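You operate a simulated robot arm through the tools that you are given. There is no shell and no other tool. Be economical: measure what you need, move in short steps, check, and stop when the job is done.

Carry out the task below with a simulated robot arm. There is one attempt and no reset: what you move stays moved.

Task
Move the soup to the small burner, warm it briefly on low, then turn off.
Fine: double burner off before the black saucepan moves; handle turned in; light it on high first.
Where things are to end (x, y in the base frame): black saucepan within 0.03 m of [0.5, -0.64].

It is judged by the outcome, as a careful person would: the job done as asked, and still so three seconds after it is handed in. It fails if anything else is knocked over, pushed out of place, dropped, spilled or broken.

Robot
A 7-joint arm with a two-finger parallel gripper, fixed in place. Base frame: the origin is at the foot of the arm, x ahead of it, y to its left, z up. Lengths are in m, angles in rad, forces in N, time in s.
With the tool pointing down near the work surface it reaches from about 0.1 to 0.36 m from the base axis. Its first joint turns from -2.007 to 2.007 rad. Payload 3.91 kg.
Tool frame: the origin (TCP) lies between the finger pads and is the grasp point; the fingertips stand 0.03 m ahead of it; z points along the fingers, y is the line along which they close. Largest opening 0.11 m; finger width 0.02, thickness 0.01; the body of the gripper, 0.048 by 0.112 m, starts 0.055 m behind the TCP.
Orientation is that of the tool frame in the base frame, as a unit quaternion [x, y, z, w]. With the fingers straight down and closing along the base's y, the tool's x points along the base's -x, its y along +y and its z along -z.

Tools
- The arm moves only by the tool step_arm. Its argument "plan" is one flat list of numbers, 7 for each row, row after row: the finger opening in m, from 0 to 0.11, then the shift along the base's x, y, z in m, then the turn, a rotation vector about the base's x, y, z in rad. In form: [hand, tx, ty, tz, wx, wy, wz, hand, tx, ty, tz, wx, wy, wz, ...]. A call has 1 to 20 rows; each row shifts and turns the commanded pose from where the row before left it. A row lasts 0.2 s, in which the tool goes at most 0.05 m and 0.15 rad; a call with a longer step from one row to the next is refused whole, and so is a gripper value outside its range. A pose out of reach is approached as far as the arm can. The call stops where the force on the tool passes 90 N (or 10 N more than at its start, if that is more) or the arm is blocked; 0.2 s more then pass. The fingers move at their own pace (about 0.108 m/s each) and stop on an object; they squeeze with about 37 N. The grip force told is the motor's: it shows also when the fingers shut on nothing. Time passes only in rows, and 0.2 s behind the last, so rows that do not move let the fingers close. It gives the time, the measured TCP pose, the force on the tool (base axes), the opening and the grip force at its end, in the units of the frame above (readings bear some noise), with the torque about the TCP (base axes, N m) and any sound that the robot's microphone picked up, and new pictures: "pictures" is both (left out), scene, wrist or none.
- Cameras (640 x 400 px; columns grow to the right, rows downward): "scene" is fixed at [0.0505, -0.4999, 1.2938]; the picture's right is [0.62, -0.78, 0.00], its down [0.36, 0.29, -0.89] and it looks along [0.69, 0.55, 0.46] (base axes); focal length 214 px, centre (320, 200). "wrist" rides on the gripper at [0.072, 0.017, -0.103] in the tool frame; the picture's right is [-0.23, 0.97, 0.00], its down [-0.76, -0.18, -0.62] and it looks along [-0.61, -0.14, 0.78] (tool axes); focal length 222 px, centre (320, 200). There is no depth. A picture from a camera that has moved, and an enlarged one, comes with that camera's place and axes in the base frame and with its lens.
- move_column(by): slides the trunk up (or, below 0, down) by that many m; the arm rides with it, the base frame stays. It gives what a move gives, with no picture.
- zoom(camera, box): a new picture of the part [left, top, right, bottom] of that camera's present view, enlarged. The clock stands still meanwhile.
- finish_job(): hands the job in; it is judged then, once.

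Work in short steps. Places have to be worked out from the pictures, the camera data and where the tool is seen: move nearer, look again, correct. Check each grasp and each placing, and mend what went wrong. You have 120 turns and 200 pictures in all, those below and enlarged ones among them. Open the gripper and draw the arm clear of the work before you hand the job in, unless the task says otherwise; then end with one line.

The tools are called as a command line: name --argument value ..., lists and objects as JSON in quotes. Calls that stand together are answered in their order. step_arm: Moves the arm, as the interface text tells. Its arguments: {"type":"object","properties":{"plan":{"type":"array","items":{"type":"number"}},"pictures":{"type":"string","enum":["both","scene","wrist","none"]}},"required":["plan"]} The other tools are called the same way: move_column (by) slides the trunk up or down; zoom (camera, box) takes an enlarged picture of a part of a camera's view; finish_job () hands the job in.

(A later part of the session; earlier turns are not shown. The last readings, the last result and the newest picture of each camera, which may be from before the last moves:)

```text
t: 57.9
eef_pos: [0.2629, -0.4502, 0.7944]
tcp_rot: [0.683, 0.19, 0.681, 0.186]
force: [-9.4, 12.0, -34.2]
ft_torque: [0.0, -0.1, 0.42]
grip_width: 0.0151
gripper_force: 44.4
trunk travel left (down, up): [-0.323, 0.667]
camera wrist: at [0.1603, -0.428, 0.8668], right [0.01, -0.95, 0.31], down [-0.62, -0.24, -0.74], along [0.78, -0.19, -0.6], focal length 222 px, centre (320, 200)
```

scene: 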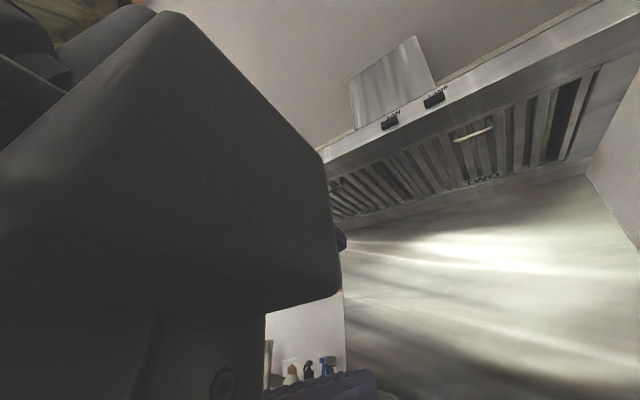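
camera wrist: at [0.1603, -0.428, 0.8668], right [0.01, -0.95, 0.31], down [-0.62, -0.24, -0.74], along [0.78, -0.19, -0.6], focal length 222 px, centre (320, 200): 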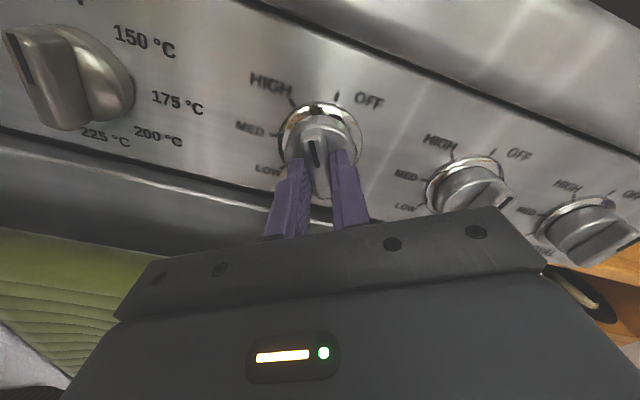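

It is just short of OFF with some side load. I'll relieve that by a slight downward shift and finish the turn.

step_arm --plan '[0.0, -0.001, 0.001, -0.002, 0.1, 0, 0, 0.0, 0, 0, -0.001, 0.13, 0, 0, 0.0, 0, 0, 0, 0.13, 0, 0, 0.0, 0, 0, 0, 0.13, 0, 0]' --pictures "wrist"

zoom --camera "wrist" --box '[240, 60, 432, 180]'

```text
t: 58.9
eef_pos: [0.2619, -0.4498, 0.7944]
tcp_rot: [0.706, 0.019, 0.708, 0.018]
force: [7.0, -6.2, -2.8]
ft_torque: [0.09, 1.37, -0.28]
grip_width: 0.0148
gripper_force: 45.0
trunk travel left (down, up): [-0.323, 0.667]
camera wrist: at [0.1599, -0.463, 0.8684], right [0.0, -0.98, -0.17], down [-0.62, 0.14, -0.77], along [0.78, 0.11, -0.61], focal length 222 px, centre (320, 200)
```

wrist: 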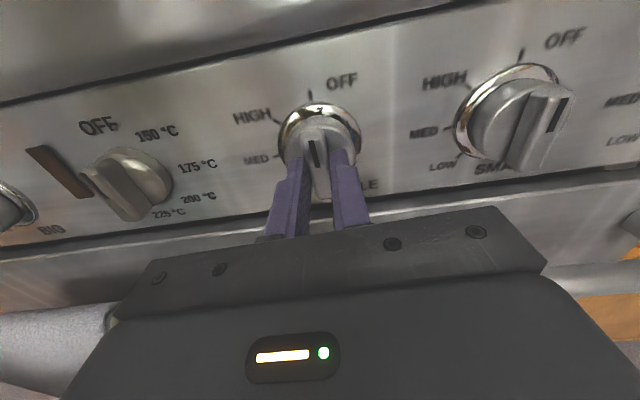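

```text
3.33 times, centred on (336, 120) of wrist
camera zoom: at [0.1599, -0.463, 0.8684], right [0.0, -0.98, -0.17], down [-0.62, 0.14, -0.77], along [0.78, 0.11, -0.61], focal length 740 px, centre (267, 467)
```

zoom: 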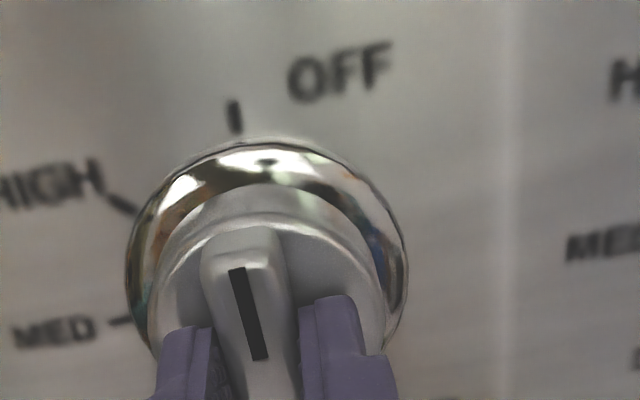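

It looks at OFF, within a few degrees. I'll nudge slightly further towards the stop, then release and back off.

step_arm --plan '[0.0, 0, 0, 0, 0.06, 0, 0, 0.0, 0, 0, 0, 0, 0, 0, 0.03, 0, 0, 0, 0, 0, 0, 0.04, 0, 0, 0, 0, 0, 0, 0.05, -0.03, 0, 0, 0, 0, 0, 0.05, -0.04, 0, 0, 0, 0, 0, 0.05, -0.04, 0, 0, 0, 0, 0]' --pictures "wrist"

zoom --camera "wrist" --box '[200, 40, 456, 200]'

```text
t: 60.5
eef_pos: [0.1508, -0.4511, 0.7938]
tcp_rot: [0.707, 0.0, 0.707, -0.003]
force: [0.2, 0.0, 0.8]
ft_torque: [0.01, -0.03, -0.02]
grip_width: 0.0501
gripper_force: 0.0
trunk travel left (down, up): [-0.323, 0.667]
camera wrist: at [0.0478, -0.4671, 0.8676], right [0.0, -0.97, -0.23], down [-0.62, 0.18, -0.76], along [0.78, 0.15, -0.61], focal length 222 px, centre (320, 200)
```

wrist: 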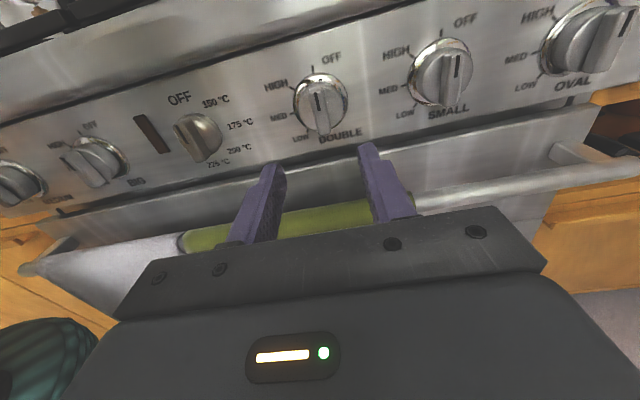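

```text
2.50 times, centred on (328, 120) of wrist
camera zoom: at [0.0478, -0.4671, 0.8676], right [0.0, -0.97, -0.23], down [-0.62, 0.18, -0.76], along [0.78, 0.15, -0.61], focal length 555 px, centre (300, 400)
```

zoom: 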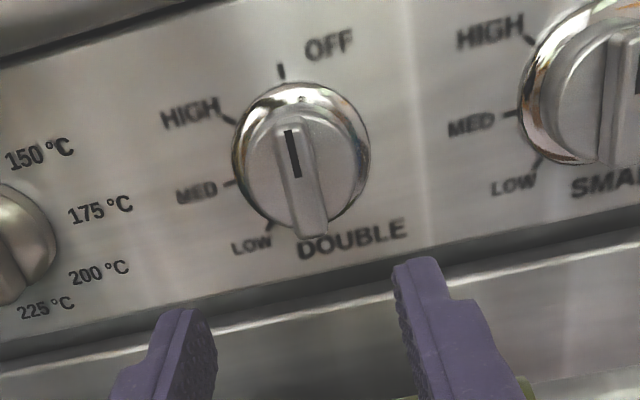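

DOUBLE reads OFF. I'll raise the trunk to check that the flame is out and to study the pan.

move_column --by 0.3

step_arm --plan '[0.05, 0, 0, 0, 0, 0, 0]' --pictures "wrist"

zoom --camera "wrist" --box '[200, 0, 520, 200]'

```text
t: 63.5
eef_pos: [0.1525, -0.4491, 1.095]
tcp_rot: [0.707, -0.001, 0.707, -0.002]
force: [0.7, -0.8, -0.3]
ft_torque: [-0.03, 0.01, 0.01]
grip_width: 0.05
gripper_force: 0.1
trunk travel left (down, up): [-0.623, 0.367]
```

```text
t: 63.9
eef_pos: [0.1513, -0.4504, 1.0943]
tcp_rot: [0.707, -0.001, 0.707, -0.003]
force: [-0.4, 0.7, 0.1]
ft_torque: [0.04, -0.01, 0.01]
grip_width: 0.0501
gripper_force: 0.0
trunk travel left (down, up): [-0.623, 0.367]
camera wrist: at [0.0481, -0.4672, 1.1677], right [0.0, -0.97, -0.23], down [-0.62, 0.18, -0.76], along [0.78, 0.15, -0.61], focal length 222 px, centre (320, 200)
```

wrist: 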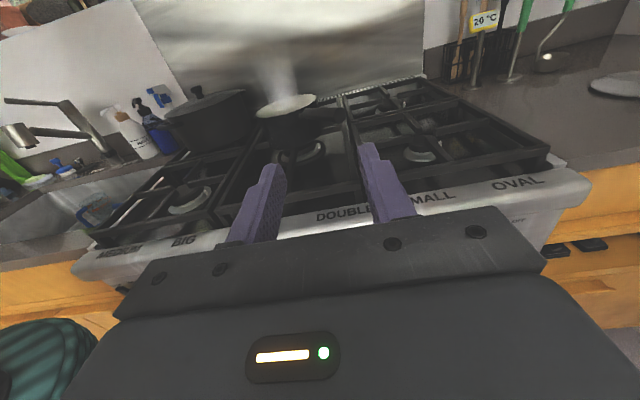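

```text
2.00 times, centred on (360, 100) of wrist
camera zoom: at [0.0481, -0.4672, 1.1677], right [0.0, -0.97, -0.23], down [-0.62, 0.18, -0.76], along [0.78, 0.15, -0.61], focal length 444 px, centre (240, 400)
```

zoom: 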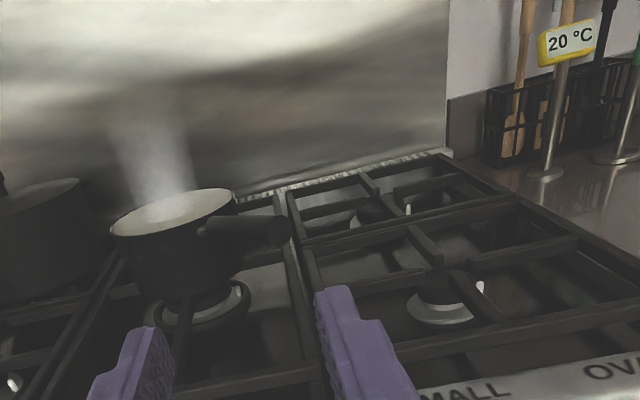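

The double burner's flame is out. The pan centre is at about (0.585, -0.352) with its rim at z≈1.035. The handle runs from (0.528, -0.389, 1.033) to its tip at (0.40, -0.468, 1.053). I'll turn the tool down with the fingers across the handle and test the reach above it.

step_arm --plan '[0.05, 0, 0, 0.01, 0, 0.145, 0, 0.05, 0, 0, 0.01, 0, 0.145, 0, 0.05, 0, 0, 0.01, 0, 0.145, 0, 0.05, 0, 0, 0.01, 0, 0.145, 0, 0.05, 0.01, 0, 0.01, 0, 0.145, 0, 0.05, 0.01, 0, 0.01, 0, 0.145, 0, 0.05, 0.01, 0, 0.01, 0, 0.145, 0, 0.05, 0.01, 0, 0.01, 0, 0.145, 0, 0.05, 0.01, 0, 0.01, 0, 0.145, 0, 0.05, 0.01, 0, 0.01, 0, 0.145, 0, 0.05, 0.01, 0, 0, 0, 0.12, 0]' --pictures "none"

step_arm --plan '[0.06, 0.03, 0, 0, 0, 0, 0.14, 0.06, 0.03, 0, 0, 0, 0, 0.14, 0.06, 0.03, 0, 0, 0, 0, 0.14, 0.06, 0.03, 0, 0, 0, 0, 0.14, 0.06, 0.03, 0, 0, 0, 0, 0, 0.06, 0.02, 0, 0, 0, 0, 0]' --pictures "both"

```text
t: 66.3
eef_pos: [0.223, -0.4498, 1.1946]
tcp_rot: [1.0, -0.003, -0.001, -0.002]
force: [-0.7, 0.1, 1.2]
ft_torque: [0.01, 0.04, 0.0]
grip_width: 0.0503
gripper_force: 0.0
trunk travel left (down, up): [-0.623, 0.367]
```

```text
t: 67.7
eef_pos: [0.3925, -0.4495, 1.1947]
tcp_rot: [0.962, 0.273, 0.0, -0.002]
force: [0.0, 0.6, -0.4]
ft_torque: [-0.01, 0.0, -0.02]
grip_width: 0.0599
gripper_force: 0.2
trunk travel left (down, up): [-0.623, 0.367]
camera wrist: at [0.4631, -0.4263, 1.2995], right [0.32, -0.95, 0.0], down [-0.74, -0.25, 0.62], along [-0.59, -0.2, -0.78], focal length 222 px, centre (320, 200)
```

scene: 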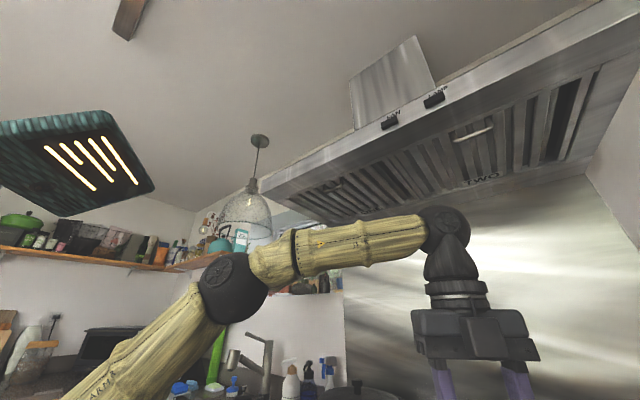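
wrist: 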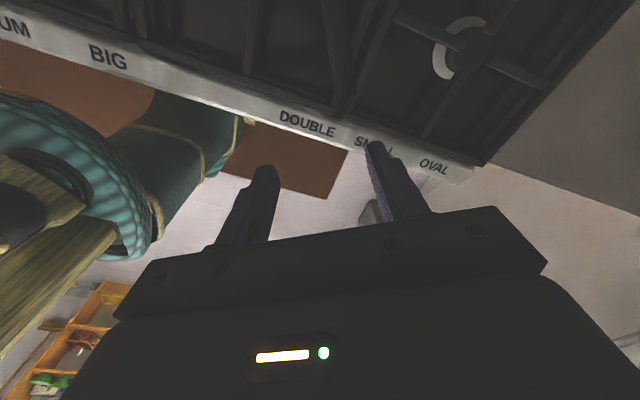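

Reach is good with the tool down. I'll zoom to find the handle.

zoom --camera "wrist" --box '[220, 0, 460, 150]'

```text
2.67 times, centred on (340, 75) of wrist
camera zoom: at [0.4631, -0.4263, 1.2995], right [0.32, -0.95, 0.0], down [-0.74, -0.25, 0.62], along [-0.59, -0.2, -0.78], focal length 592 px, centre (267, 533)
```

zoom: 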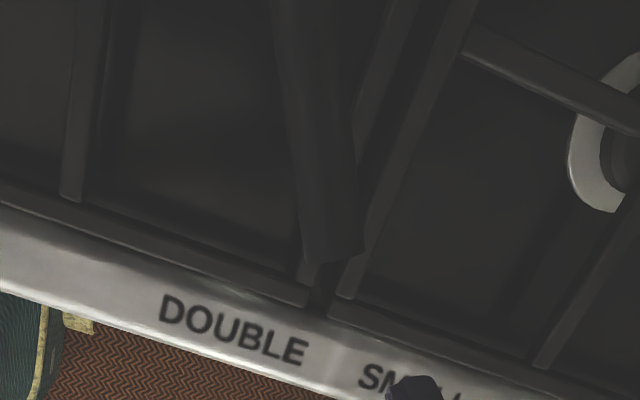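

The handle line is clear: its tip is at (0.415, -0.471) and its azimuth about 211°, matching the finger yaw. I'll move above the grip point near (0.48, -0.415).

step_arm --plan '[0.06, 0.03, 0.012, 0, 0, 0, 0, 0.06, 0.03, 0.012, 0, 0, 0, 0, 0.06, 0.028, 0.011, -0.02, 0, 0, 0, 0.06, 0, 0, -0.04, 0, 0, 0]' --pictures "wrist"

zoom --camera "wrist" --box '[200, 50, 456, 210]'

```text
t: 68.7
eef_pos: [0.48, -0.4152, 1.1351]
tcp_rot: [0.962, 0.275, 0.001, -0.001]
force: [1.0, -0.7, 0.4]
ft_torque: [-0.02, 0.05, 0.01]
grip_width: 0.0598
gripper_force: 0.1
trunk travel left (down, up): [-0.623, 0.367]
camera wrist: at [0.5511, -0.3916, 1.2405], right [0.32, -0.95, 0.0], down [-0.74, -0.25, 0.62], along [-0.59, -0.2, -0.78], focal length 222 px, centre (320, 200)
```

wrist: 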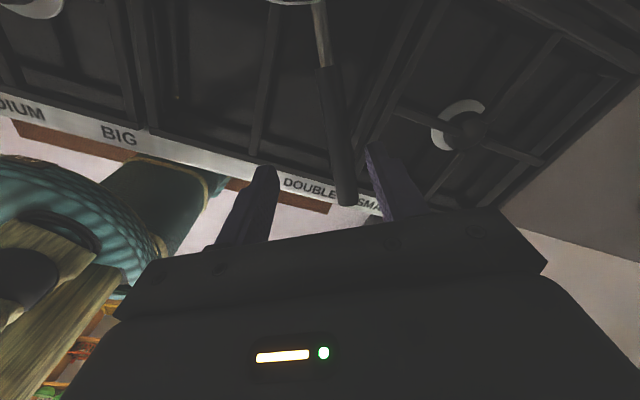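

```text
2.50 times, centred on (328, 130) of wrist
camera zoom: at [0.5511, -0.3916, 1.2405], right [0.32, -0.95, 0.0], down [-0.74, -0.25, 0.62], along [-0.59, -0.2, -0.78], focal length 555 px, centre (300, 375)
```

zoom: 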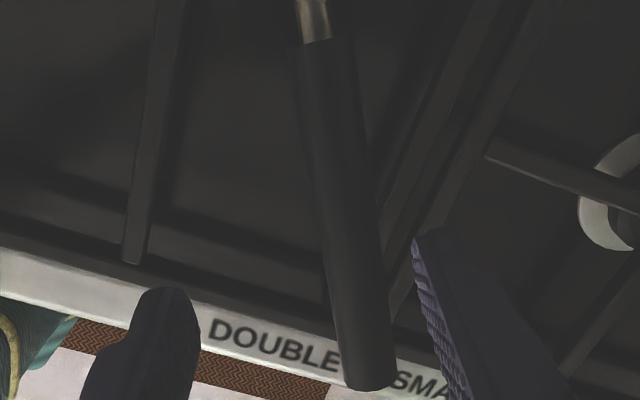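

Refined handle line: tip at (0.417, -0.467, 1.059), black grip start near (0.528, -0.405). I'll shift to (0.50, -0.42), descend most of the way, and check the straddle.

step_arm --plan '[0.06, 0.02, -0.006, 0, 0, 0, 0, 0.06, 0, 0, -0.03, 0, 0, 0, 0.06, 0, 0, -0.03, 0, 0, 0]' --pictures "wrist"

zoom --camera "wrist" --box '[200, 50, 456, 210]'

```text
t: 69.5
eef_pos: [0.5003, -0.4219, 1.0745]
tcp_rot: [0.962, 0.274, 0.0, 0.0]
force: [-0.7, 0.2, 0.4]
ft_torque: [0.0, -0.04, 0.0]
grip_width: 0.06
gripper_force: 0.0
trunk travel left (down, up): [-0.623, 0.367]
camera wrist: at [0.5715, -0.3974, 1.1793], right [0.32, -0.95, 0.0], down [-0.74, -0.25, 0.62], along [-0.59, -0.2, -0.78], focal length 222 px, centre (320, 200)
```

wrist: 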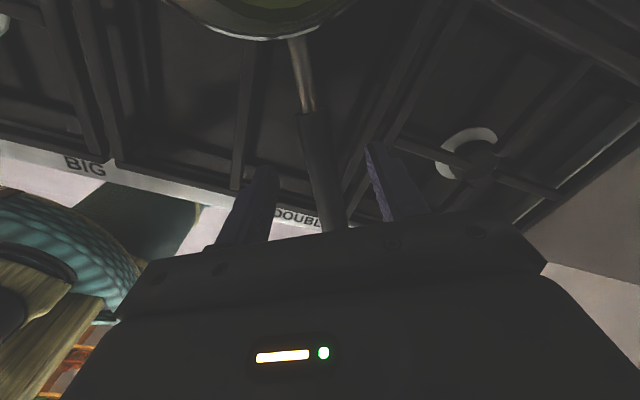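

```text
2.50 times, centred on (328, 130) of wrist
camera zoom: at [0.5715, -0.3974, 1.1793], right [0.32, -0.95, 0.0], down [-0.74, -0.25, 0.62], along [-0.59, -0.2, -0.78], focal length 555 px, centre (300, 375)
```

zoom: 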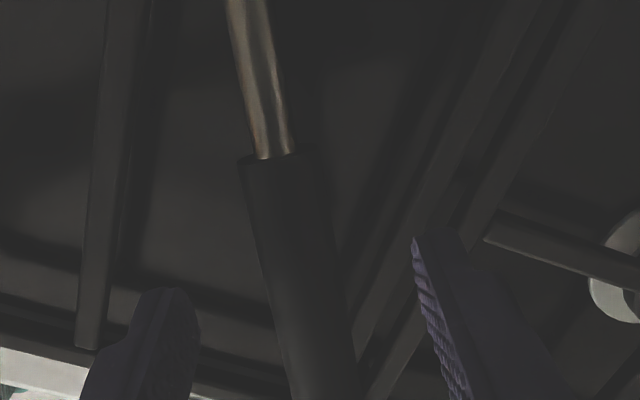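

The black grip starts at (0.527, -0.406, 1.038) and the fingers straddle it centrally. I'll descend 32 mm and close.

step_arm --plan '[0.06, 0, 0, -0.02, 0, 0, 0, 0.06, 0, 0.001, -0.014, 0, 0, 0, 0.0, 0, 0, 0, 0, 0, 0, 0.0, 0, 0, 0, 0, 0, 0, 0.0, 0, 0, 0, 0, 0, 0]' --pictures "wrist"

```text
t: 70.7
eef_pos: [0.5014, -0.4204, 1.0398]
tcp_rot: [0.962, 0.273, 0.0, 0.0]
force: [2.7, -1.7, 0.4]
ft_torque: [-0.09, -0.28, -0.46]
grip_width: 0.0227
gripper_force: 36.6
trunk travel left (down, up): [-0.623, 0.367]
camera wrist: at [0.5715, -0.396, 1.1449], right [0.32, -0.95, 0.0], down [-0.74, -0.25, 0.62], along [-0.59, -0.2, -0.78], focal length 222 px, centre (320, 200)
```

wrist: 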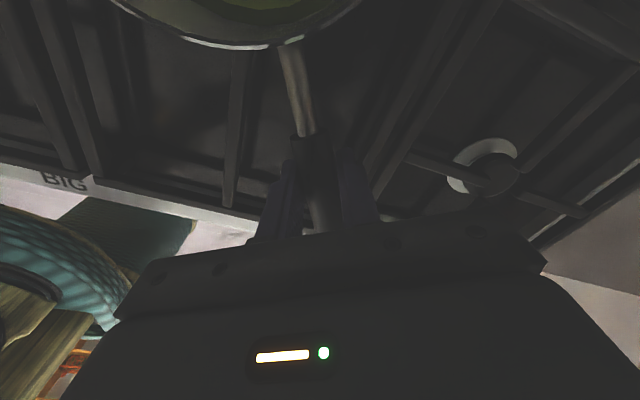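

I have the handle at 22.7 mm. Now a small lift test of 8 mm.

step_arm --plan '[0.0, 0, 0, 0.004, 0, 0, 0, 0.0, 0, 0, 0.004, 0, 0, 0, 0.0, 0, 0, 0, 0, 0, 0]' --pictures "wrist"

zoom --camera "wrist" --box '[100, 0, 420, 200]'

```text
t: 71.5
eef_pos: [0.5009, -0.4199, 1.0484]
tcp_rot: [0.962, 0.274, -0.001, -0.002]
force: [-0.7, 0.1, -9.0]
ft_torque: [-0.55, 0.88, 0.02]
grip_width: 0.0225
gripper_force: 36.9
trunk travel left (down, up): [-0.623, 0.367]
camera wrist: at [0.5715, -0.3959, 1.1525], right [0.32, -0.95, 0.0], down [-0.74, -0.25, 0.62], along [-0.59, -0.2, -0.78], focal length 222 px, centre (320, 200)
```

wrist: 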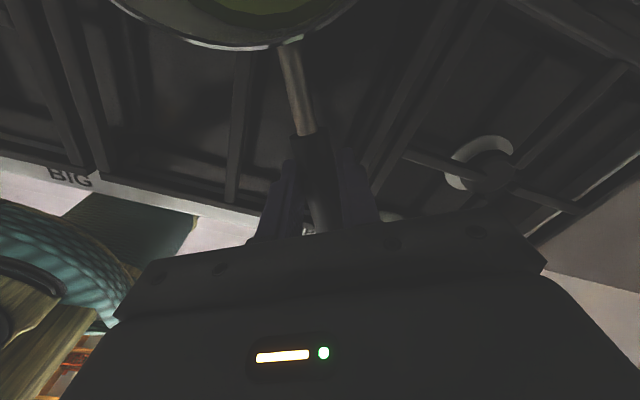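

```text
2.00 times, centred on (260, 100) of wrist
camera zoom: at [0.5715, -0.3959, 1.1525], right [0.32, -0.95, 0.0], down [-0.74, -0.25, 0.62], along [-0.59, -0.2, -0.78], focal length 444 px, centre (440, 400)
```

zoom: 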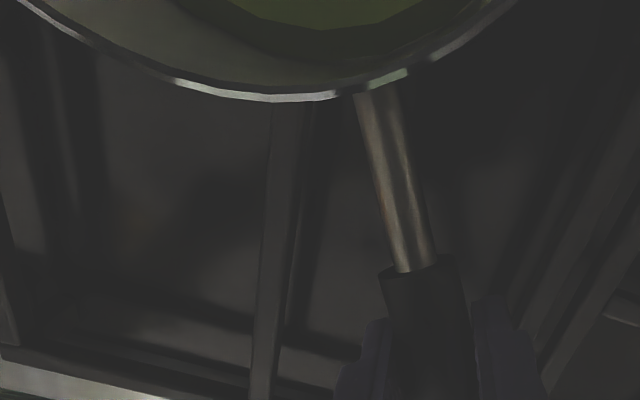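

The pan lifts rigidly: 9 N, and the torque matches a pan held by its handle. The pan centre is 0.148 m from the TCP, now at (0.629, -0.343). Turning the handle in needs about 120° of clockwise yaw, which this wrist angle can't give. I'll set the pan back down and regrasp with the hand turned 180°.

step_arm --plan '[0.0, 0, 0, -0.004, 0, 0, 0, 0.0, 0, 0, -0.004, 0, 0, 0, 0.0, 0, 0, -0.001, 0, 0, 0, 0.04, 0, 0, 0, 0, 0, 0, 0.06, 0, 0, 0, 0, 0, 0, 0.06, 0, 0, 0.04, 0, 0, 0, 0.06, 0, 0, 0.04, 0, 0, 0]' --pictures "none"

step_arm --plan '[0.06, 0, 0, 0.02, 0, 0, 0.149, 0.06, 0, 0, 0, 0, 0, 0.149, 0.06, 0, 0, 0, 0, 0, 0.149, 0.06, 0, 0, 0, 0, 0, 0.149, 0.06, 0, 0, 0, 0, 0, 0.149, 0.06, 0, 0, 0, 0, 0, 0.149, 0.06, 0, 0, 0, 0, 0, 0.149, 0.06, 0, 0, 0, 0, 0, 0.149, 0.06, 0, 0, 0, 0, 0, 0.149, 0.06, 0, 0, 0, 0, 0, 0.149, 0.06, 0, 0, 0, 0, 0, 0.149, 0.06, 0, 0, 0, 0, 0, 0.149, 0.06, 0, 0, 0, 0, 0, 0.149, 0.06, 0, 0, 0, 0, 0, 0.149, 0.06, 0, 0, 0, 0, 0, 0.149, 0.06, 0, 0, 0, 0, 0, 0.149, 0.06, 0, 0, 0, 0, 0, 0.149, 0.06, 0, 0, 0, 0, 0, 0.149, 0.06, 0, 0, 0, 0, 0, 0.149, 0.06, 0, 0, 0, 0, 0, 0.149]' --pictures "wrist"

```text
t: 73.1
eef_pos: [0.4985, -0.4191, 1.1205]
tcp_rot: [0.962, 0.274, -0.001, -0.002]
force: [0.0, -0.6, -0.5]
ft_torque: [-0.02, -0.02, 0.02]
grip_width: 0.06
gripper_force: 0.1
trunk travel left (down, up): [-0.623, 0.367]
```

```text
t: 77.3
eef_pos: [0.4988, -0.4202, 1.1398]
tcp_rot: [-0.197, 0.98, -0.001, -0.001]
force: [0.2, 0.9, 0.6]
ft_torque: [0.0, 0.03, -0.03]
grip_width: 0.0599
gripper_force: 0.0
trunk travel left (down, up): [-0.623, 0.367]
camera wrist: at [0.4261, -0.4317, 1.2434], right [-0.17, 0.99, 0.0], down [0.77, 0.13, 0.62], along [0.61, 0.1, -0.78], focal length 222 px, centre (320, 200)
```

wrist: 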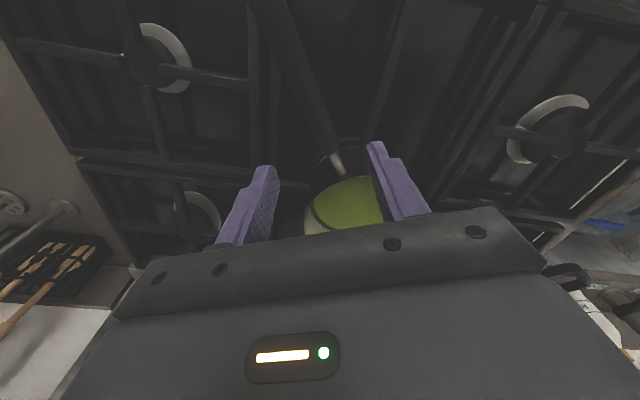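

All reached, and the yaw is +23°. I'll add the last 8° and move down over the handle.

step_arm --plan '[0.06, 0.001, 0, 0, 0, 0, 0.075, 0.06, 0.001, -0.001, 0, 0, 0, 0.065, 0.06, 0, 0, -0.03, 0, 0, 0, 0.06, 0, 0, -0.03, 0, 0, 0]' --pictures "wrist"

zoom --camera "wrist" --box '[200, 50, 456, 210]'

```text
t: 78.3
eef_pos: [0.5009, -0.4212, 1.0784]
tcp_rot: [-0.264, 0.965, -0.001, -0.001]
force: [0.3, 0.5, -0.6]
ft_torque: [-0.04, 0.0, -0.05]
grip_width: 0.0601
gripper_force: 0.1
trunk travel left (down, up): [-0.623, 0.367]
camera wrist: at [0.4302, -0.4429, 1.1832], right [-0.3, 0.95, 0.0], down [0.75, 0.24, 0.62], along [0.59, 0.19, -0.78], focal length 222 px, centre (320, 200)
```

wrist: 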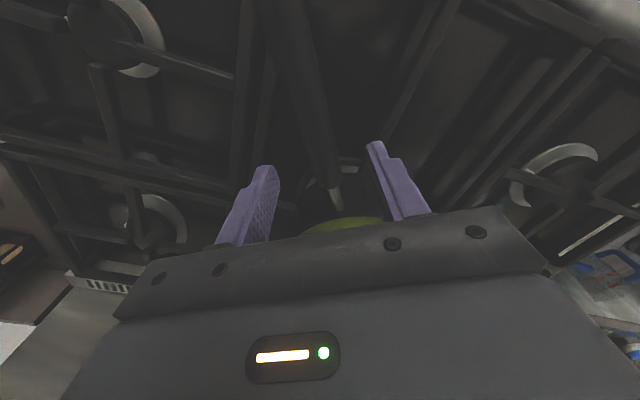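

```text
2.50 times, centred on (328, 130) of wrist
camera zoom: at [0.4302, -0.4429, 1.1832], right [-0.3, 0.95, 0.0], down [0.75, 0.24, 0.62], along [0.59, 0.19, -0.78], focal length 555 px, centre (300, 375)
```

zoom: 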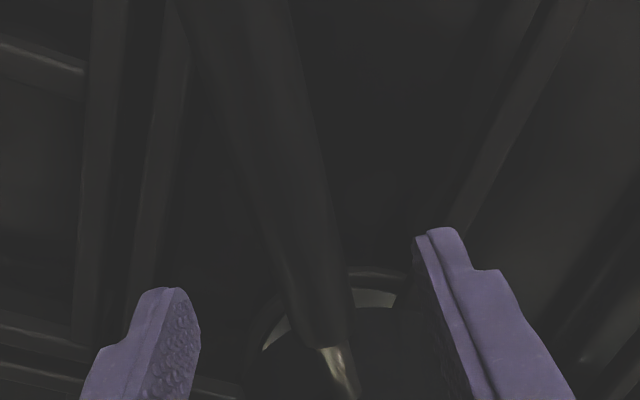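

The handle is between the fingers. I'll descend, grip, and lift with a check.

step_arm --plan '[0.06, 0, 0, -0.02, 0, 0, 0, 0.06, 0, 0.001, -0.018, 0, 0, 0, 0.0, 0, 0, 0, 0, 0, 0, 0.0, 0, 0, 0, 0, 0, 0, 0.0, 0, 0, 0, 0, 0, 0, 0.0, 0, 0, 0.006, 0, 0, 0, 0.0, 0, 0, 0.01, 0, 0, 0, 0.0, 0, 0, 0.01, 0, 0, 0, 0.0, 0, 0, 0, 0, 0, 0]' --pictures "wrist"

```text
t: 80.3
eef_pos: [0.5015, -0.4207, 1.0652]
tcp_rot: [-0.264, 0.965, -0.001, -0.001]
force: [1.4, 0.5, -10.0]
ft_torque: [-0.55, 0.95, -0.01]
grip_width: 0.0225
gripper_force: 37.2
trunk travel left (down, up): [-0.623, 0.367]
camera wrist: at [0.4314, -0.4425, 1.1703], right [-0.3, 0.95, 0.0], down [0.75, 0.24, 0.62], along [0.59, 0.19, -0.78], focal length 222 px, centre (320, 200)
```

wrist: 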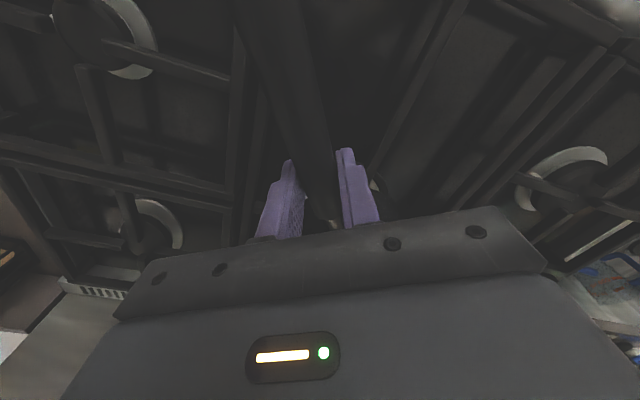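

The pan is held and clear by 25 mm. I'll carry it while turning the handle inwards, rotating about the pan, in two halves.

step_arm --plan '[0.0, -0.0135, -0.0017, 0, 0, 0, -0.10123, 0.0, -0.0121, -0.001, 0, 0, 0, -0.10123, 0.0, -0.0107, -0.0005, 0, 0, 0, -0.10123, 0.0, -0.0092, -0.0001, 0, 0, 0, -0.10123, 0.0, -0.0077, 0.0001, 0, 0, 0, -0.10123, 0.0, -0.0062, 0.0001, 0, 0, 0, -0.10123, 0.0, -0.0047, 0, 0, 0, 0, -0.10123, 0.0, -0.0032, -0.0002, 0, 0, 0, -0.10123, 0.0, -0.0017, -0.0006, 0, 0, 0, -0.10123, 0.0, -0.0003, -0.0012, 0, 0, 0, -0.10123]' --pictures "wrist"

```text
t: 82.5
eef_pos: [0.433, -0.4252, 1.0656]
tcp_rot: [0.238, 0.971, -0.001, -0.002]
force: [0.3, 0.6, -8.1]
ft_torque: [0.49, 0.93, 0.0]
grip_width: 0.0226
gripper_force: 36.6
trunk travel left (down, up): [-0.623, 0.367]
camera wrist: at [0.3769, -0.3766, 1.1714], right [0.65, 0.76, 0.0], down [0.6, -0.51, 0.62], along [0.47, -0.41, -0.78], focal length 222 px, centre (320, 200)
```

wrist: 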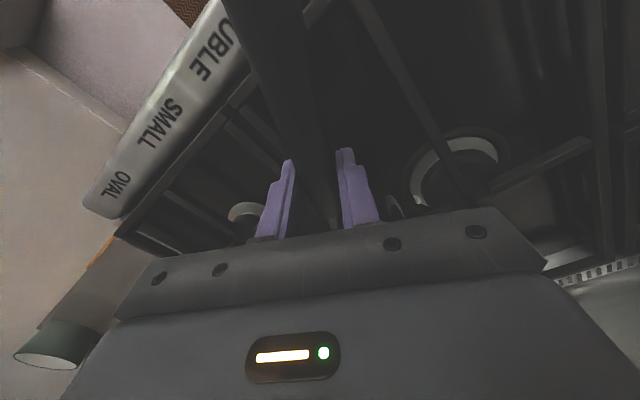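

The first half went cleanly and the grip is steady. I'll continue with the second half.

step_arm --plan '[0.0, 0.001, -0.0019, 0, 0, 0, -0.10123, 0.0, 0.0023, -0.0027, 0, 0, 0, -0.10123, 0.0, 0.0035, -0.0036, 0, 0, 0, -0.10123, 0.0, 0.0046, -0.0047, 0, 0, 0, -0.10123, 0.0, 0.0055, -0.0059, 0, 0, 0, -0.10123, 0.0, 0.0064, -0.0071, 0, 0, 0, -0.10123, 0.0, 0.0071, -0.0085, 0, 0, 0, -0.10123, 0.0, 0.0077, -0.0099, 0, 0, 0, -0.10123, 0.0, 0.0081, -0.0113, 0, 0, 0, -0.10123, 0.0, 0.0084, -0.0128, 0, 0, 0, -0.10123]' --pictures "wrist"

zoom --camera "wrist" --box '[160, 60, 480, 260]'

```text
t: 84.7
eef_pos: [0.4874, -0.4934, 1.068]
tcp_rot: [0.679, 0.734, 0.0, -0.001]
force: [0.7, -1.6, -7.9]
ft_torque: [0.81, 0.02, 0.1]
grip_width: 0.0225
gripper_force: 36.5
trunk travel left (down, up): [-0.623, 0.367]
camera wrist: at [0.4994, -0.4199, 1.1719], right [0.99, -0.15, 0.0], down [-0.12, -0.77, 0.62], along [-0.1, -0.62, -0.78], focal length 222 px, centre (320, 200)
```

wrist: 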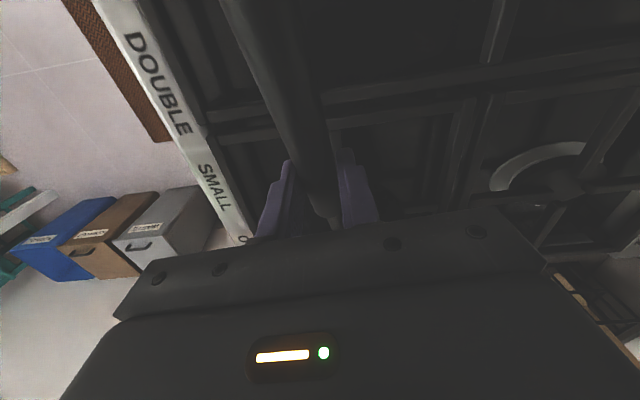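

```text
2.00 times, centred on (320, 160) of wrist
camera zoom: at [0.4994, -0.4199, 1.1719], right [0.99, -0.15, 0.0], down [-0.12, -0.77, 0.62], along [-0.1, -0.62, -0.78], focal length 444 px, centre (320, 280)
```

zoom: 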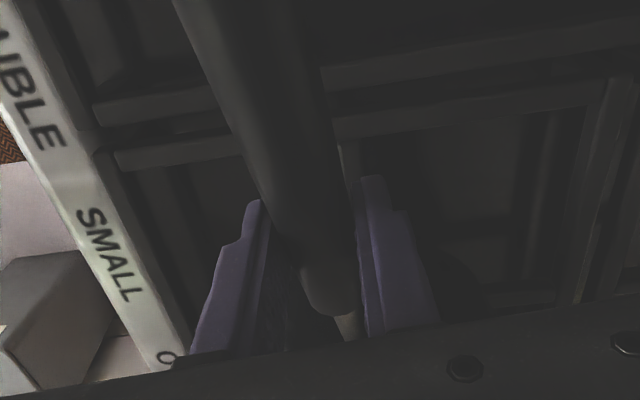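

The pan should now be over (0.500, -0.641) with the handle pointing along +y. I'll lower it gently to the grate.

step_arm --plan '[0.0, 0, 0, -0.01, 0, 0, 0, 0.0, 0, 0, -0.008, 0, 0, 0, 0.0, 0, 0, -0.004, 0, 0, 0, 0.0, 0, 0, -0.003, 0, 0, 0, 0.0, 0, 0, 0, 0, 0, 0]' --pictures "none"

```text
t: 85.9
eef_pos: [0.4867, -0.4926, 1.0434]
tcp_rot: [0.678, 0.735, 0.0, -0.002]
force: [1.1, 4.3, 2.1]
ft_torque: [-0.96, -0.06, 0.1]
grip_width: 0.0228
gripper_force: 37.4
trunk travel left (down, up): [-0.623, 0.367]
```

The grate is carrying the pan. I'll release, rise, and inspect the placement.

step_arm --plan '[0.0, 0, 0, -0.001, 0, 0, 0, 0.03, 0, 0, 0, 0, 0, 0, 0.045, 0, 0, 0, 0, 0, 0, 0.06, 0, 0, 0, 0, 0, 0, 0.06, 0, 0, 0.04, 0, 0, 0, 0.06, 0, 0, 0.04, 0, 0, 0, 0.06, -0.03, 0.03, 0.02, 0, 0, 0, 0.06, -0.03, 0.03, 0.02, 0, 0, 0]' --pictures "wrist"

```text
t: 87.7
eef_pos: [0.421, -0.4204, 1.1632]
tcp_rot: [0.678, 0.735, -0.002, 0.0]
force: [-1.1, 0.8, 0.8]
ft_torque: [-0.02, 0.0, 0.04]
grip_width: 0.06
gripper_force: 0.1
out of reach, approached as far as the arm can: row 6
trunk travel left (down, up): [-0.623, 0.367]
camera wrist: at [0.4322, -0.3465, 1.2682], right [0.99, -0.15, 0.0], down [-0.11, -0.77, 0.62], along [-0.09, -0.62, -0.78], focal length 222 px, centre (320, 200)
```

wrist: 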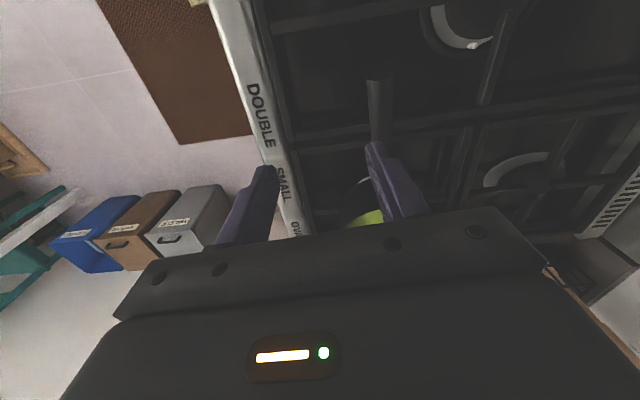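

Released cleanly. I'll go back to the level viewing pose (roll 180°), which also suits the SMALL knob.

step_arm --plan '[0.06, -0.01, 0.0, 0.01, 0, 0, -0.1375, 0.06, -0.01, 0, 0.01, 0, 0, -0.1375, 0.06, -0.015, 0, 0.01, 0, 0, -0.1375, 0.06, -0.015, -0.003, 0, 0, 0, -0.1375, 0.06, -0.015, -0.003, 0, 0, 0, -0.1375, 0.06, -0.015, -0.003, 0, 0, 0, -0.1375, 0.06, -0.015, -0.003, 0, 0, 0, -0.1375, 0.06, -0.015, -0.003, 0, 0, 0, -0.1375, 0.06, -0.015, -0.003, 0, 0, 0, -0.1375, 0.06, -0.015, -0.003, 0, 0, 0, -0.1375, 0.06, -0.015, -0.003, 0, 0, 0, -0.1375, 0.06, -0.015, -0.003, 0, 0, 0, -0.138]' --pictures "none"

step_arm --plan '[0.06, 0, -0.01, 0, 0, -0.142, 0, 0.06, 0, -0.01, 0, 0, -0.142, 0, 0.06, 0, -0.01, 0, 0, -0.142, 0, 0.06, 0, -0.01, 0, 0, -0.142, 0, 0.06, -0.01, -0.01, 0, 0, -0.142, 0, 0.06, -0.01, -0.01, 0, 0, -0.142, 0, 0.06, -0.01, -0.01, 0, 0, -0.142, 0, 0.06, -0.01, -0.01, 0, 0, -0.142, 0, 0.06, -0.01, -0.01, 0, 0, -0.142, 0, 0.06, -0.01, -0.01, 0, 0, -0.142, 0, 0.06, -0.01, -0.01, 0, 0, -0.15, 0]' --pictures "both"

```text
t: 90.3
eef_pos: [0.2478, -0.4501, 1.1933]
tcp_rot: [1.0, -0.002, 0.001, 0.0]
force: [-0.1, 0.1, -0.5]
ft_torque: [-0.01, 0.04, 0.02]
grip_width: 0.0602
gripper_force: 0.0
trunk travel left (down, up): [-0.623, 0.367]
```

```text
t: 92.7
eef_pos: [0.1794, -0.5612, 1.1925]
tcp_rot: [0.706, 0.0, 0.708, 0.0]
force: [-0.5, -0.7, -0.1]
ft_torque: [0.02, 0.02, 0.01]
grip_width: 0.06
gripper_force: 0.0
trunk travel left (down, up): [-0.623, 0.367]
camera wrist: at [0.076, -0.5776, 1.2648], right [0.0, -0.97, -0.23], down [-0.62, 0.18, -0.76], along [0.78, 0.14, -0.6], focal length 222 px, centre (320, 200)
```

scene: 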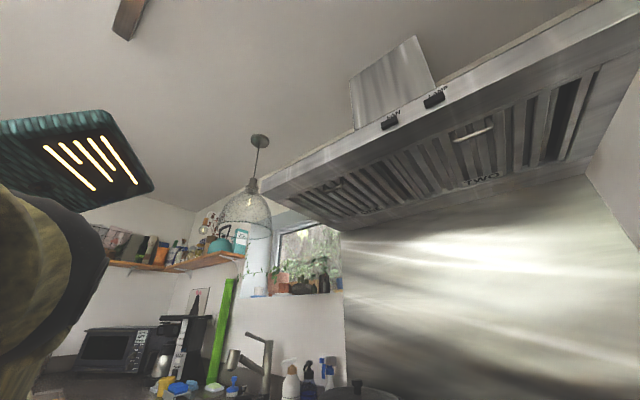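
wrist: 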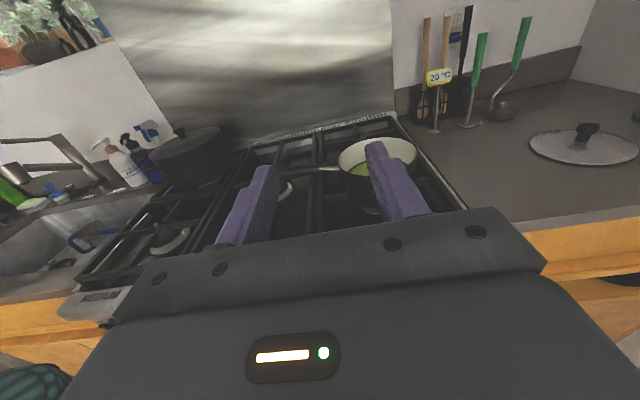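

zoom --camera "wrist" --box '[250, 100, 490, 250]'

```text
2.67 times, centred on (370, 175) of wrist
camera zoom: at [0.076, -0.5776, 1.2648], right [0.0, -0.97, -0.23], down [-0.62, 0.18, -0.76], along [0.78, 0.14, -0.6], focal length 592 px, centre (187, 267)
```

zoom: 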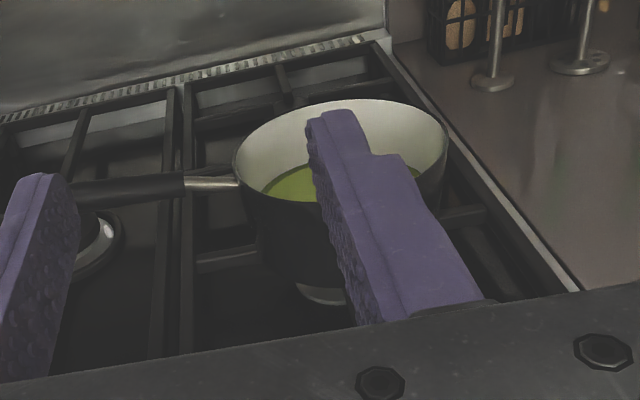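

The pan is upright on the small burner, at about (0.49–0.50, -0.64) with the handle pointing inwards. Next is the SMALL knob, so I'll lower to its height.

move_column --by -0.3965

step_arm --plan '[0.05, -0.02, -0.015, 0, 0, 0, 0]' --pictures "wrist"

zoom --camera "wrist" --box '[200, 30, 456, 190]'

```text
t: 96.5
eef_pos: [0.1795, -0.561, 0.7965]
tcp_rot: [0.707, 0.002, 0.708, -0.002]
force: [0.0, 0.1, 0.6]
ft_torque: [0.02, -0.01, -0.02]
grip_width: 0.0599
gripper_force: 0.0
trunk travel left (down, up): [-0.226, 0.764]
```

```text
t: 96.9
eef_pos: [0.1604, -0.576, 0.7959]
tcp_rot: [0.707, 0.0, 0.707, 0.0]
force: [0.9, 0.1, -0.6]
ft_torque: [0.02, 0.02, 0.0]
grip_width: 0.05
gripper_force: 0.1
trunk travel left (down, up): [-0.226, 0.764]
camera wrist: at [0.0573, -0.593, 0.8687], right [0.0, -0.97, -0.23], down [-0.62, 0.18, -0.76], along [0.78, 0.14, -0.61], focal length 222 px, centre (320, 200)
```

wrist: 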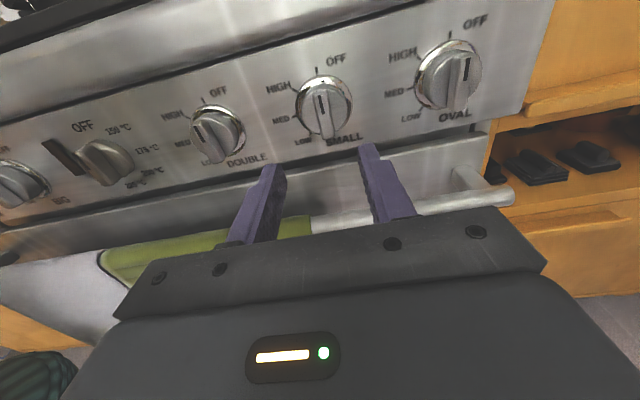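

```text
2.50 times, centred on (328, 110) of wrist
camera zoom: at [0.0573, -0.593, 0.8687], right [0.0, -0.97, -0.23], down [-0.62, 0.18, -0.76], along [0.78, 0.14, -0.61], focal length 555 px, centre (300, 425)
```

zoom: 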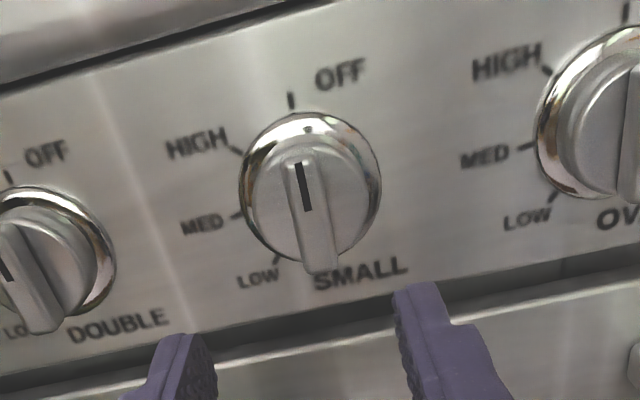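

SMALL is centred at y≈-0.580, z≈0.796. I'll advance and straddle its bar as before.

step_arm --plan '[0.05, 0.035, -0.002, 0, 0, 0, 0, 0.05, 0.035, -0.002, 0, 0, 0, 0, 0.05, 0.025, 0, 0, 0, 0, 0, 0.03, 0, 0, 0, 0, 0, 0]' --pictures "wrist"

zoom --camera "wrist" --box '[200, 80, 456, 240]'

```text
t: 97.9
eef_pos: [0.2539, -0.5808, 0.7954]
tcp_rot: [0.707, -0.001, 0.708, 0.001]
force: [-0.2, -0.2, 0.8]
ft_torque: [0.02, 0.01, 0.01]
grip_width: 0.03
gripper_force: 0.2
trunk travel left (down, up): [-0.226, 0.764]
camera wrist: at [0.1504, -0.5974, 0.8691], right [0.0, -0.97, -0.23], down [-0.62, 0.18, -0.76], along [0.78, 0.14, -0.61], focal length 222 px, centre (320, 200)
```

wrist: 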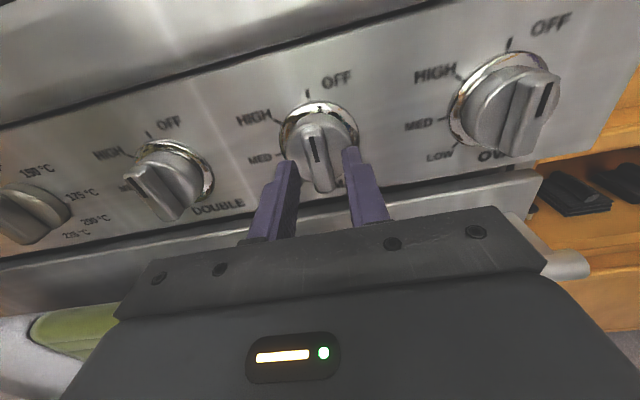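

```text
2.50 times, centred on (328, 160) of wrist
camera zoom: at [0.1504, -0.5974, 0.8691], right [0.0, -0.97, -0.23], down [-0.62, 0.18, -0.76], along [0.78, 0.14, -0.61], focal length 555 px, centre (300, 300)
```

zoom: 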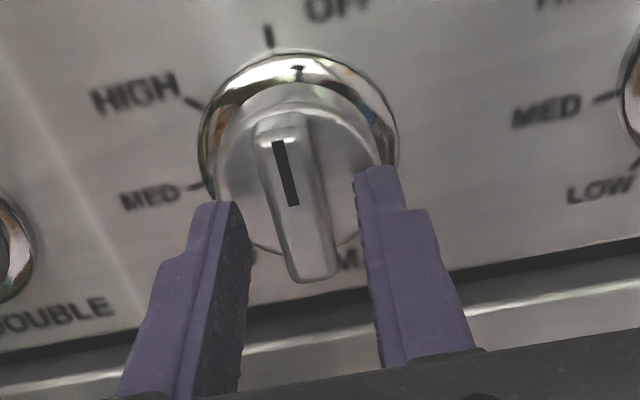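

The bar is centred. I'll advance 8 mm and close on it.

step_arm --plan '[0.03, 0.005, 0, 0, 0, 0, 0, 0.03, 0.003, 0, 0, 0, 0, 0, 0.0, 0, 0, 0, 0, 0, 0, 0.0, 0, 0, 0, 0, 0, 0, 0.0, 0, 0, 0, 0, 0, 0]' --pictures "none"

```text
t: 99.1
eef_pos: [0.2634, -0.5803, 0.7964]
tcp_rot: [0.707, 0.001, 0.707, 0.0]
force: [6.6, -5.2, 2.9]
ft_torque: [-0.02, 0.19, -0.28]
grip_width: 0.0148
gripper_force: 44.6
trunk travel left (down, up): [-0.226, 0.764]
```

Gripped. I'll turn anticlockwise 45° to HIGH.

step_arm --plan '[0.0, 0, 0, 0, -0.131, 0, 0, 0.0, 0, 0, 0, -0.131, 0, 0, 0.0, 0, 0, 0, -0.131, 0, 0, 0.0, 0, 0, 0, -0.131, 0, 0, 0.0, 0, 0, 0, -0.131, 0, 0, 0.0, 0, 0, 0, -0.131, 0, 0, 0.0, 0, 0, 0, 0, 0, 0]' --pictures "wrist"

zoom --camera "wrist" --box '[200, 60, 456, 220]'

```text
t: 100.7
eef_pos: [0.2646, -0.5788, 0.795]
tcp_rot: [0.652, 0.273, 0.653, 0.271]
force: [12.5, -10.2, 14.2]
ft_torque: [-0.01, -0.54, -0.03]
grip_width: 0.0146
gripper_force: 45.2
trunk travel left (down, up): [-0.226, 0.764]
camera wrist: at [0.1609, -0.5399, 0.8598], right [0.0, -0.85, 0.53], down [-0.62, -0.42, -0.66], along [0.78, -0.33, -0.53], focal length 222 px, centre (320, 200)
```

wrist: 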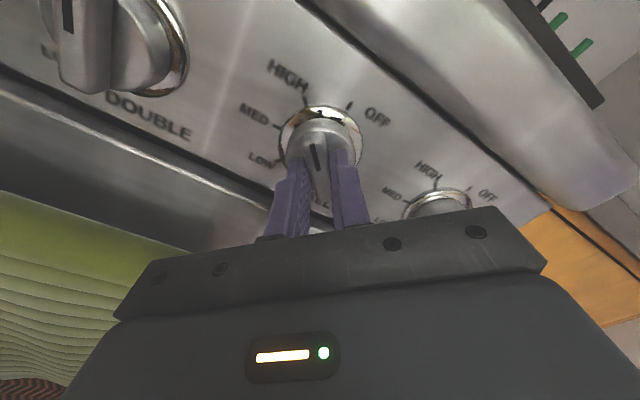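

```text
2.50 times, centred on (328, 140) of wrist
camera zoom: at [0.1609, -0.5399, 0.8598], right [0.0, -0.85, 0.53], down [-0.62, -0.42, -0.66], along [0.78, -0.33, -0.53], focal length 555 px, centre (300, 350)
```

zoom: 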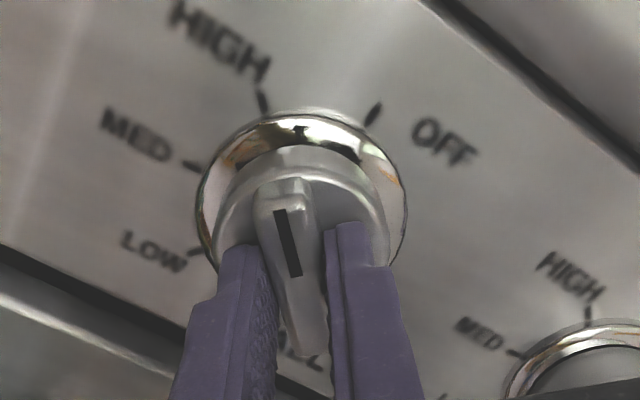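

It reads HIGH, a few degrees short by the tick mark. I'll trim that and hold about a second for it to light.

step_arm --plan '[0.0, -0.002, 0, 0.001, -0.06, 0, 0, 0.0, 0, 0, 0, 0, 0, 0, 0.0, 0, 0, 0, 0, 0, 0, 0.0, 0, 0, 0, 0, 0, 0, 0.0, 0, 0, 0, 0, 0, 0]' --pictures "both"

```text
t: 101.9
eef_pos: [0.2632, -0.5797, 0.796]
tcp_rot: [0.645, 0.292, 0.645, 0.288]
force: [25.2, -14.9, 15.4]
ft_torque: [-0.02, -1.14, 0.22]
grip_width: 0.0149
gripper_force: 44.9
trunk travel left (down, up): [-0.226, 0.764]
camera wrist: at [0.1606, -0.5365, 0.8574], right [0.0, -0.82, 0.58], down [-0.62, -0.46, -0.64], along [0.78, -0.36, -0.51], focal length 222 px, centre (320, 200)
```

scene: 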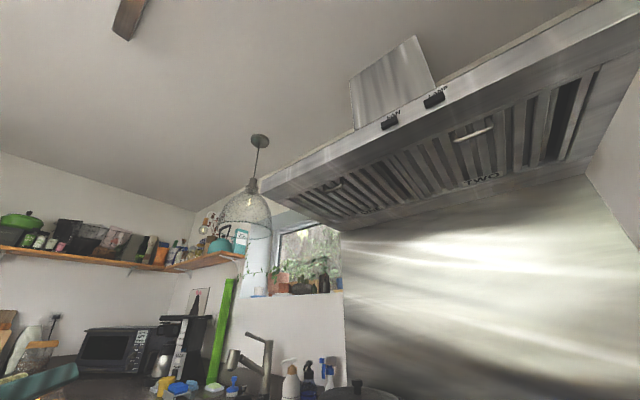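
wrist: 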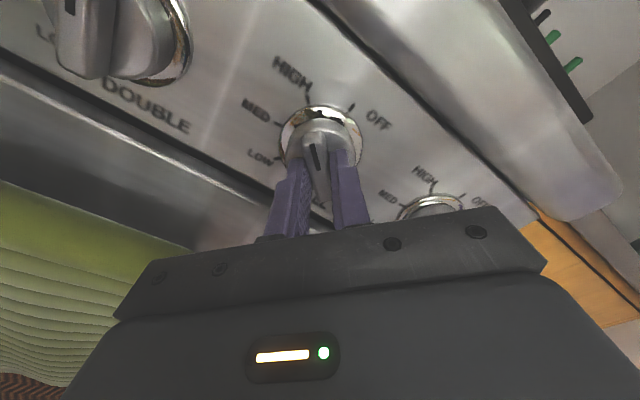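

HIGH is set. I'll push back in slightly to relieve the pull, then turn on to LOW at about 137°.

step_arm --plan '[0.0, 0.002, 0, 0, -0.129, 0, 0, 0.0, 0, 0, 0, -0.129, 0, 0, 0.0, 0, 0, 0, -0.129, 0, 0, 0.0, 0, 0, 0, -0.129, 0, 0, 0.0, 0, 0, 0, -0.129, 0, 0, 0.0, 0, 0, 0, -0.129, 0, 0, 0.0, 0, 0, 0, -0.129, 0, 0, 0.0, 0, 0, 0, -0.129, 0, 0, 0.0, 0, 0, 0, -0.129, 0, 0, 0.0, 0, 0, 0, -0.129, 0, 0, 0.0, 0, 0, 0, -0.129, 0, 0, 0.0, 0, 0, 0, -0.129, 0, 0]' --pictures "wrist"

zoom --camera "wrist" --box '[200, 60, 456, 220]'

```text
t: 104.5
eef_pos: [0.2628, -0.5782, 0.7947]
tcp_rot: [0.259, 0.66, 0.257, 0.657]
force: [15.2, 2.6, -12.3]
ft_torque: [0.01, 0.58, 0.71]
grip_width: 0.015
gripper_force: 44.7
trunk travel left (down, up): [-0.226, 0.764]
camera wrist: at [0.1603, -0.5172, 0.7544], right [0.01, 0.56, 0.83], down [-0.62, -0.65, 0.44], along [0.78, -0.52, 0.34], focal length 222 px, centre (320, 200)
```

wrist: 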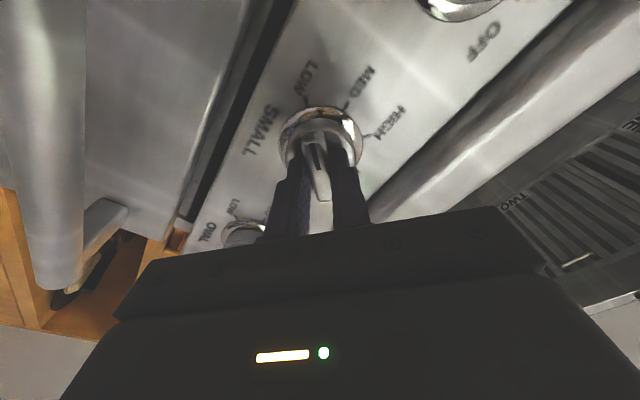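

```text
2.50 times, centred on (328, 140) of wrist
camera zoom: at [0.1603, -0.5172, 0.7544], right [0.01, 0.56, 0.83], down [-0.62, -0.65, 0.44], along [0.78, -0.52, 0.34], focal length 555 px, centre (300, 350)
```

zoom: 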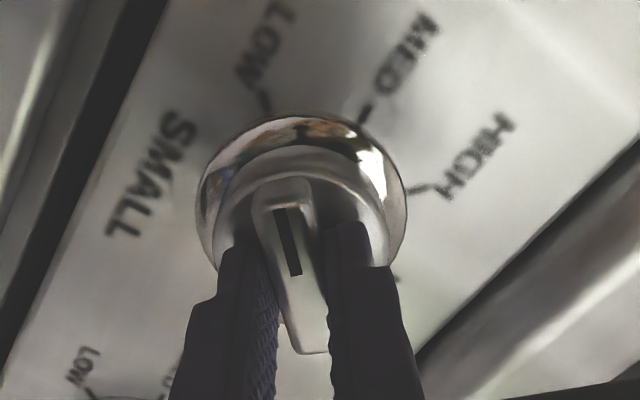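

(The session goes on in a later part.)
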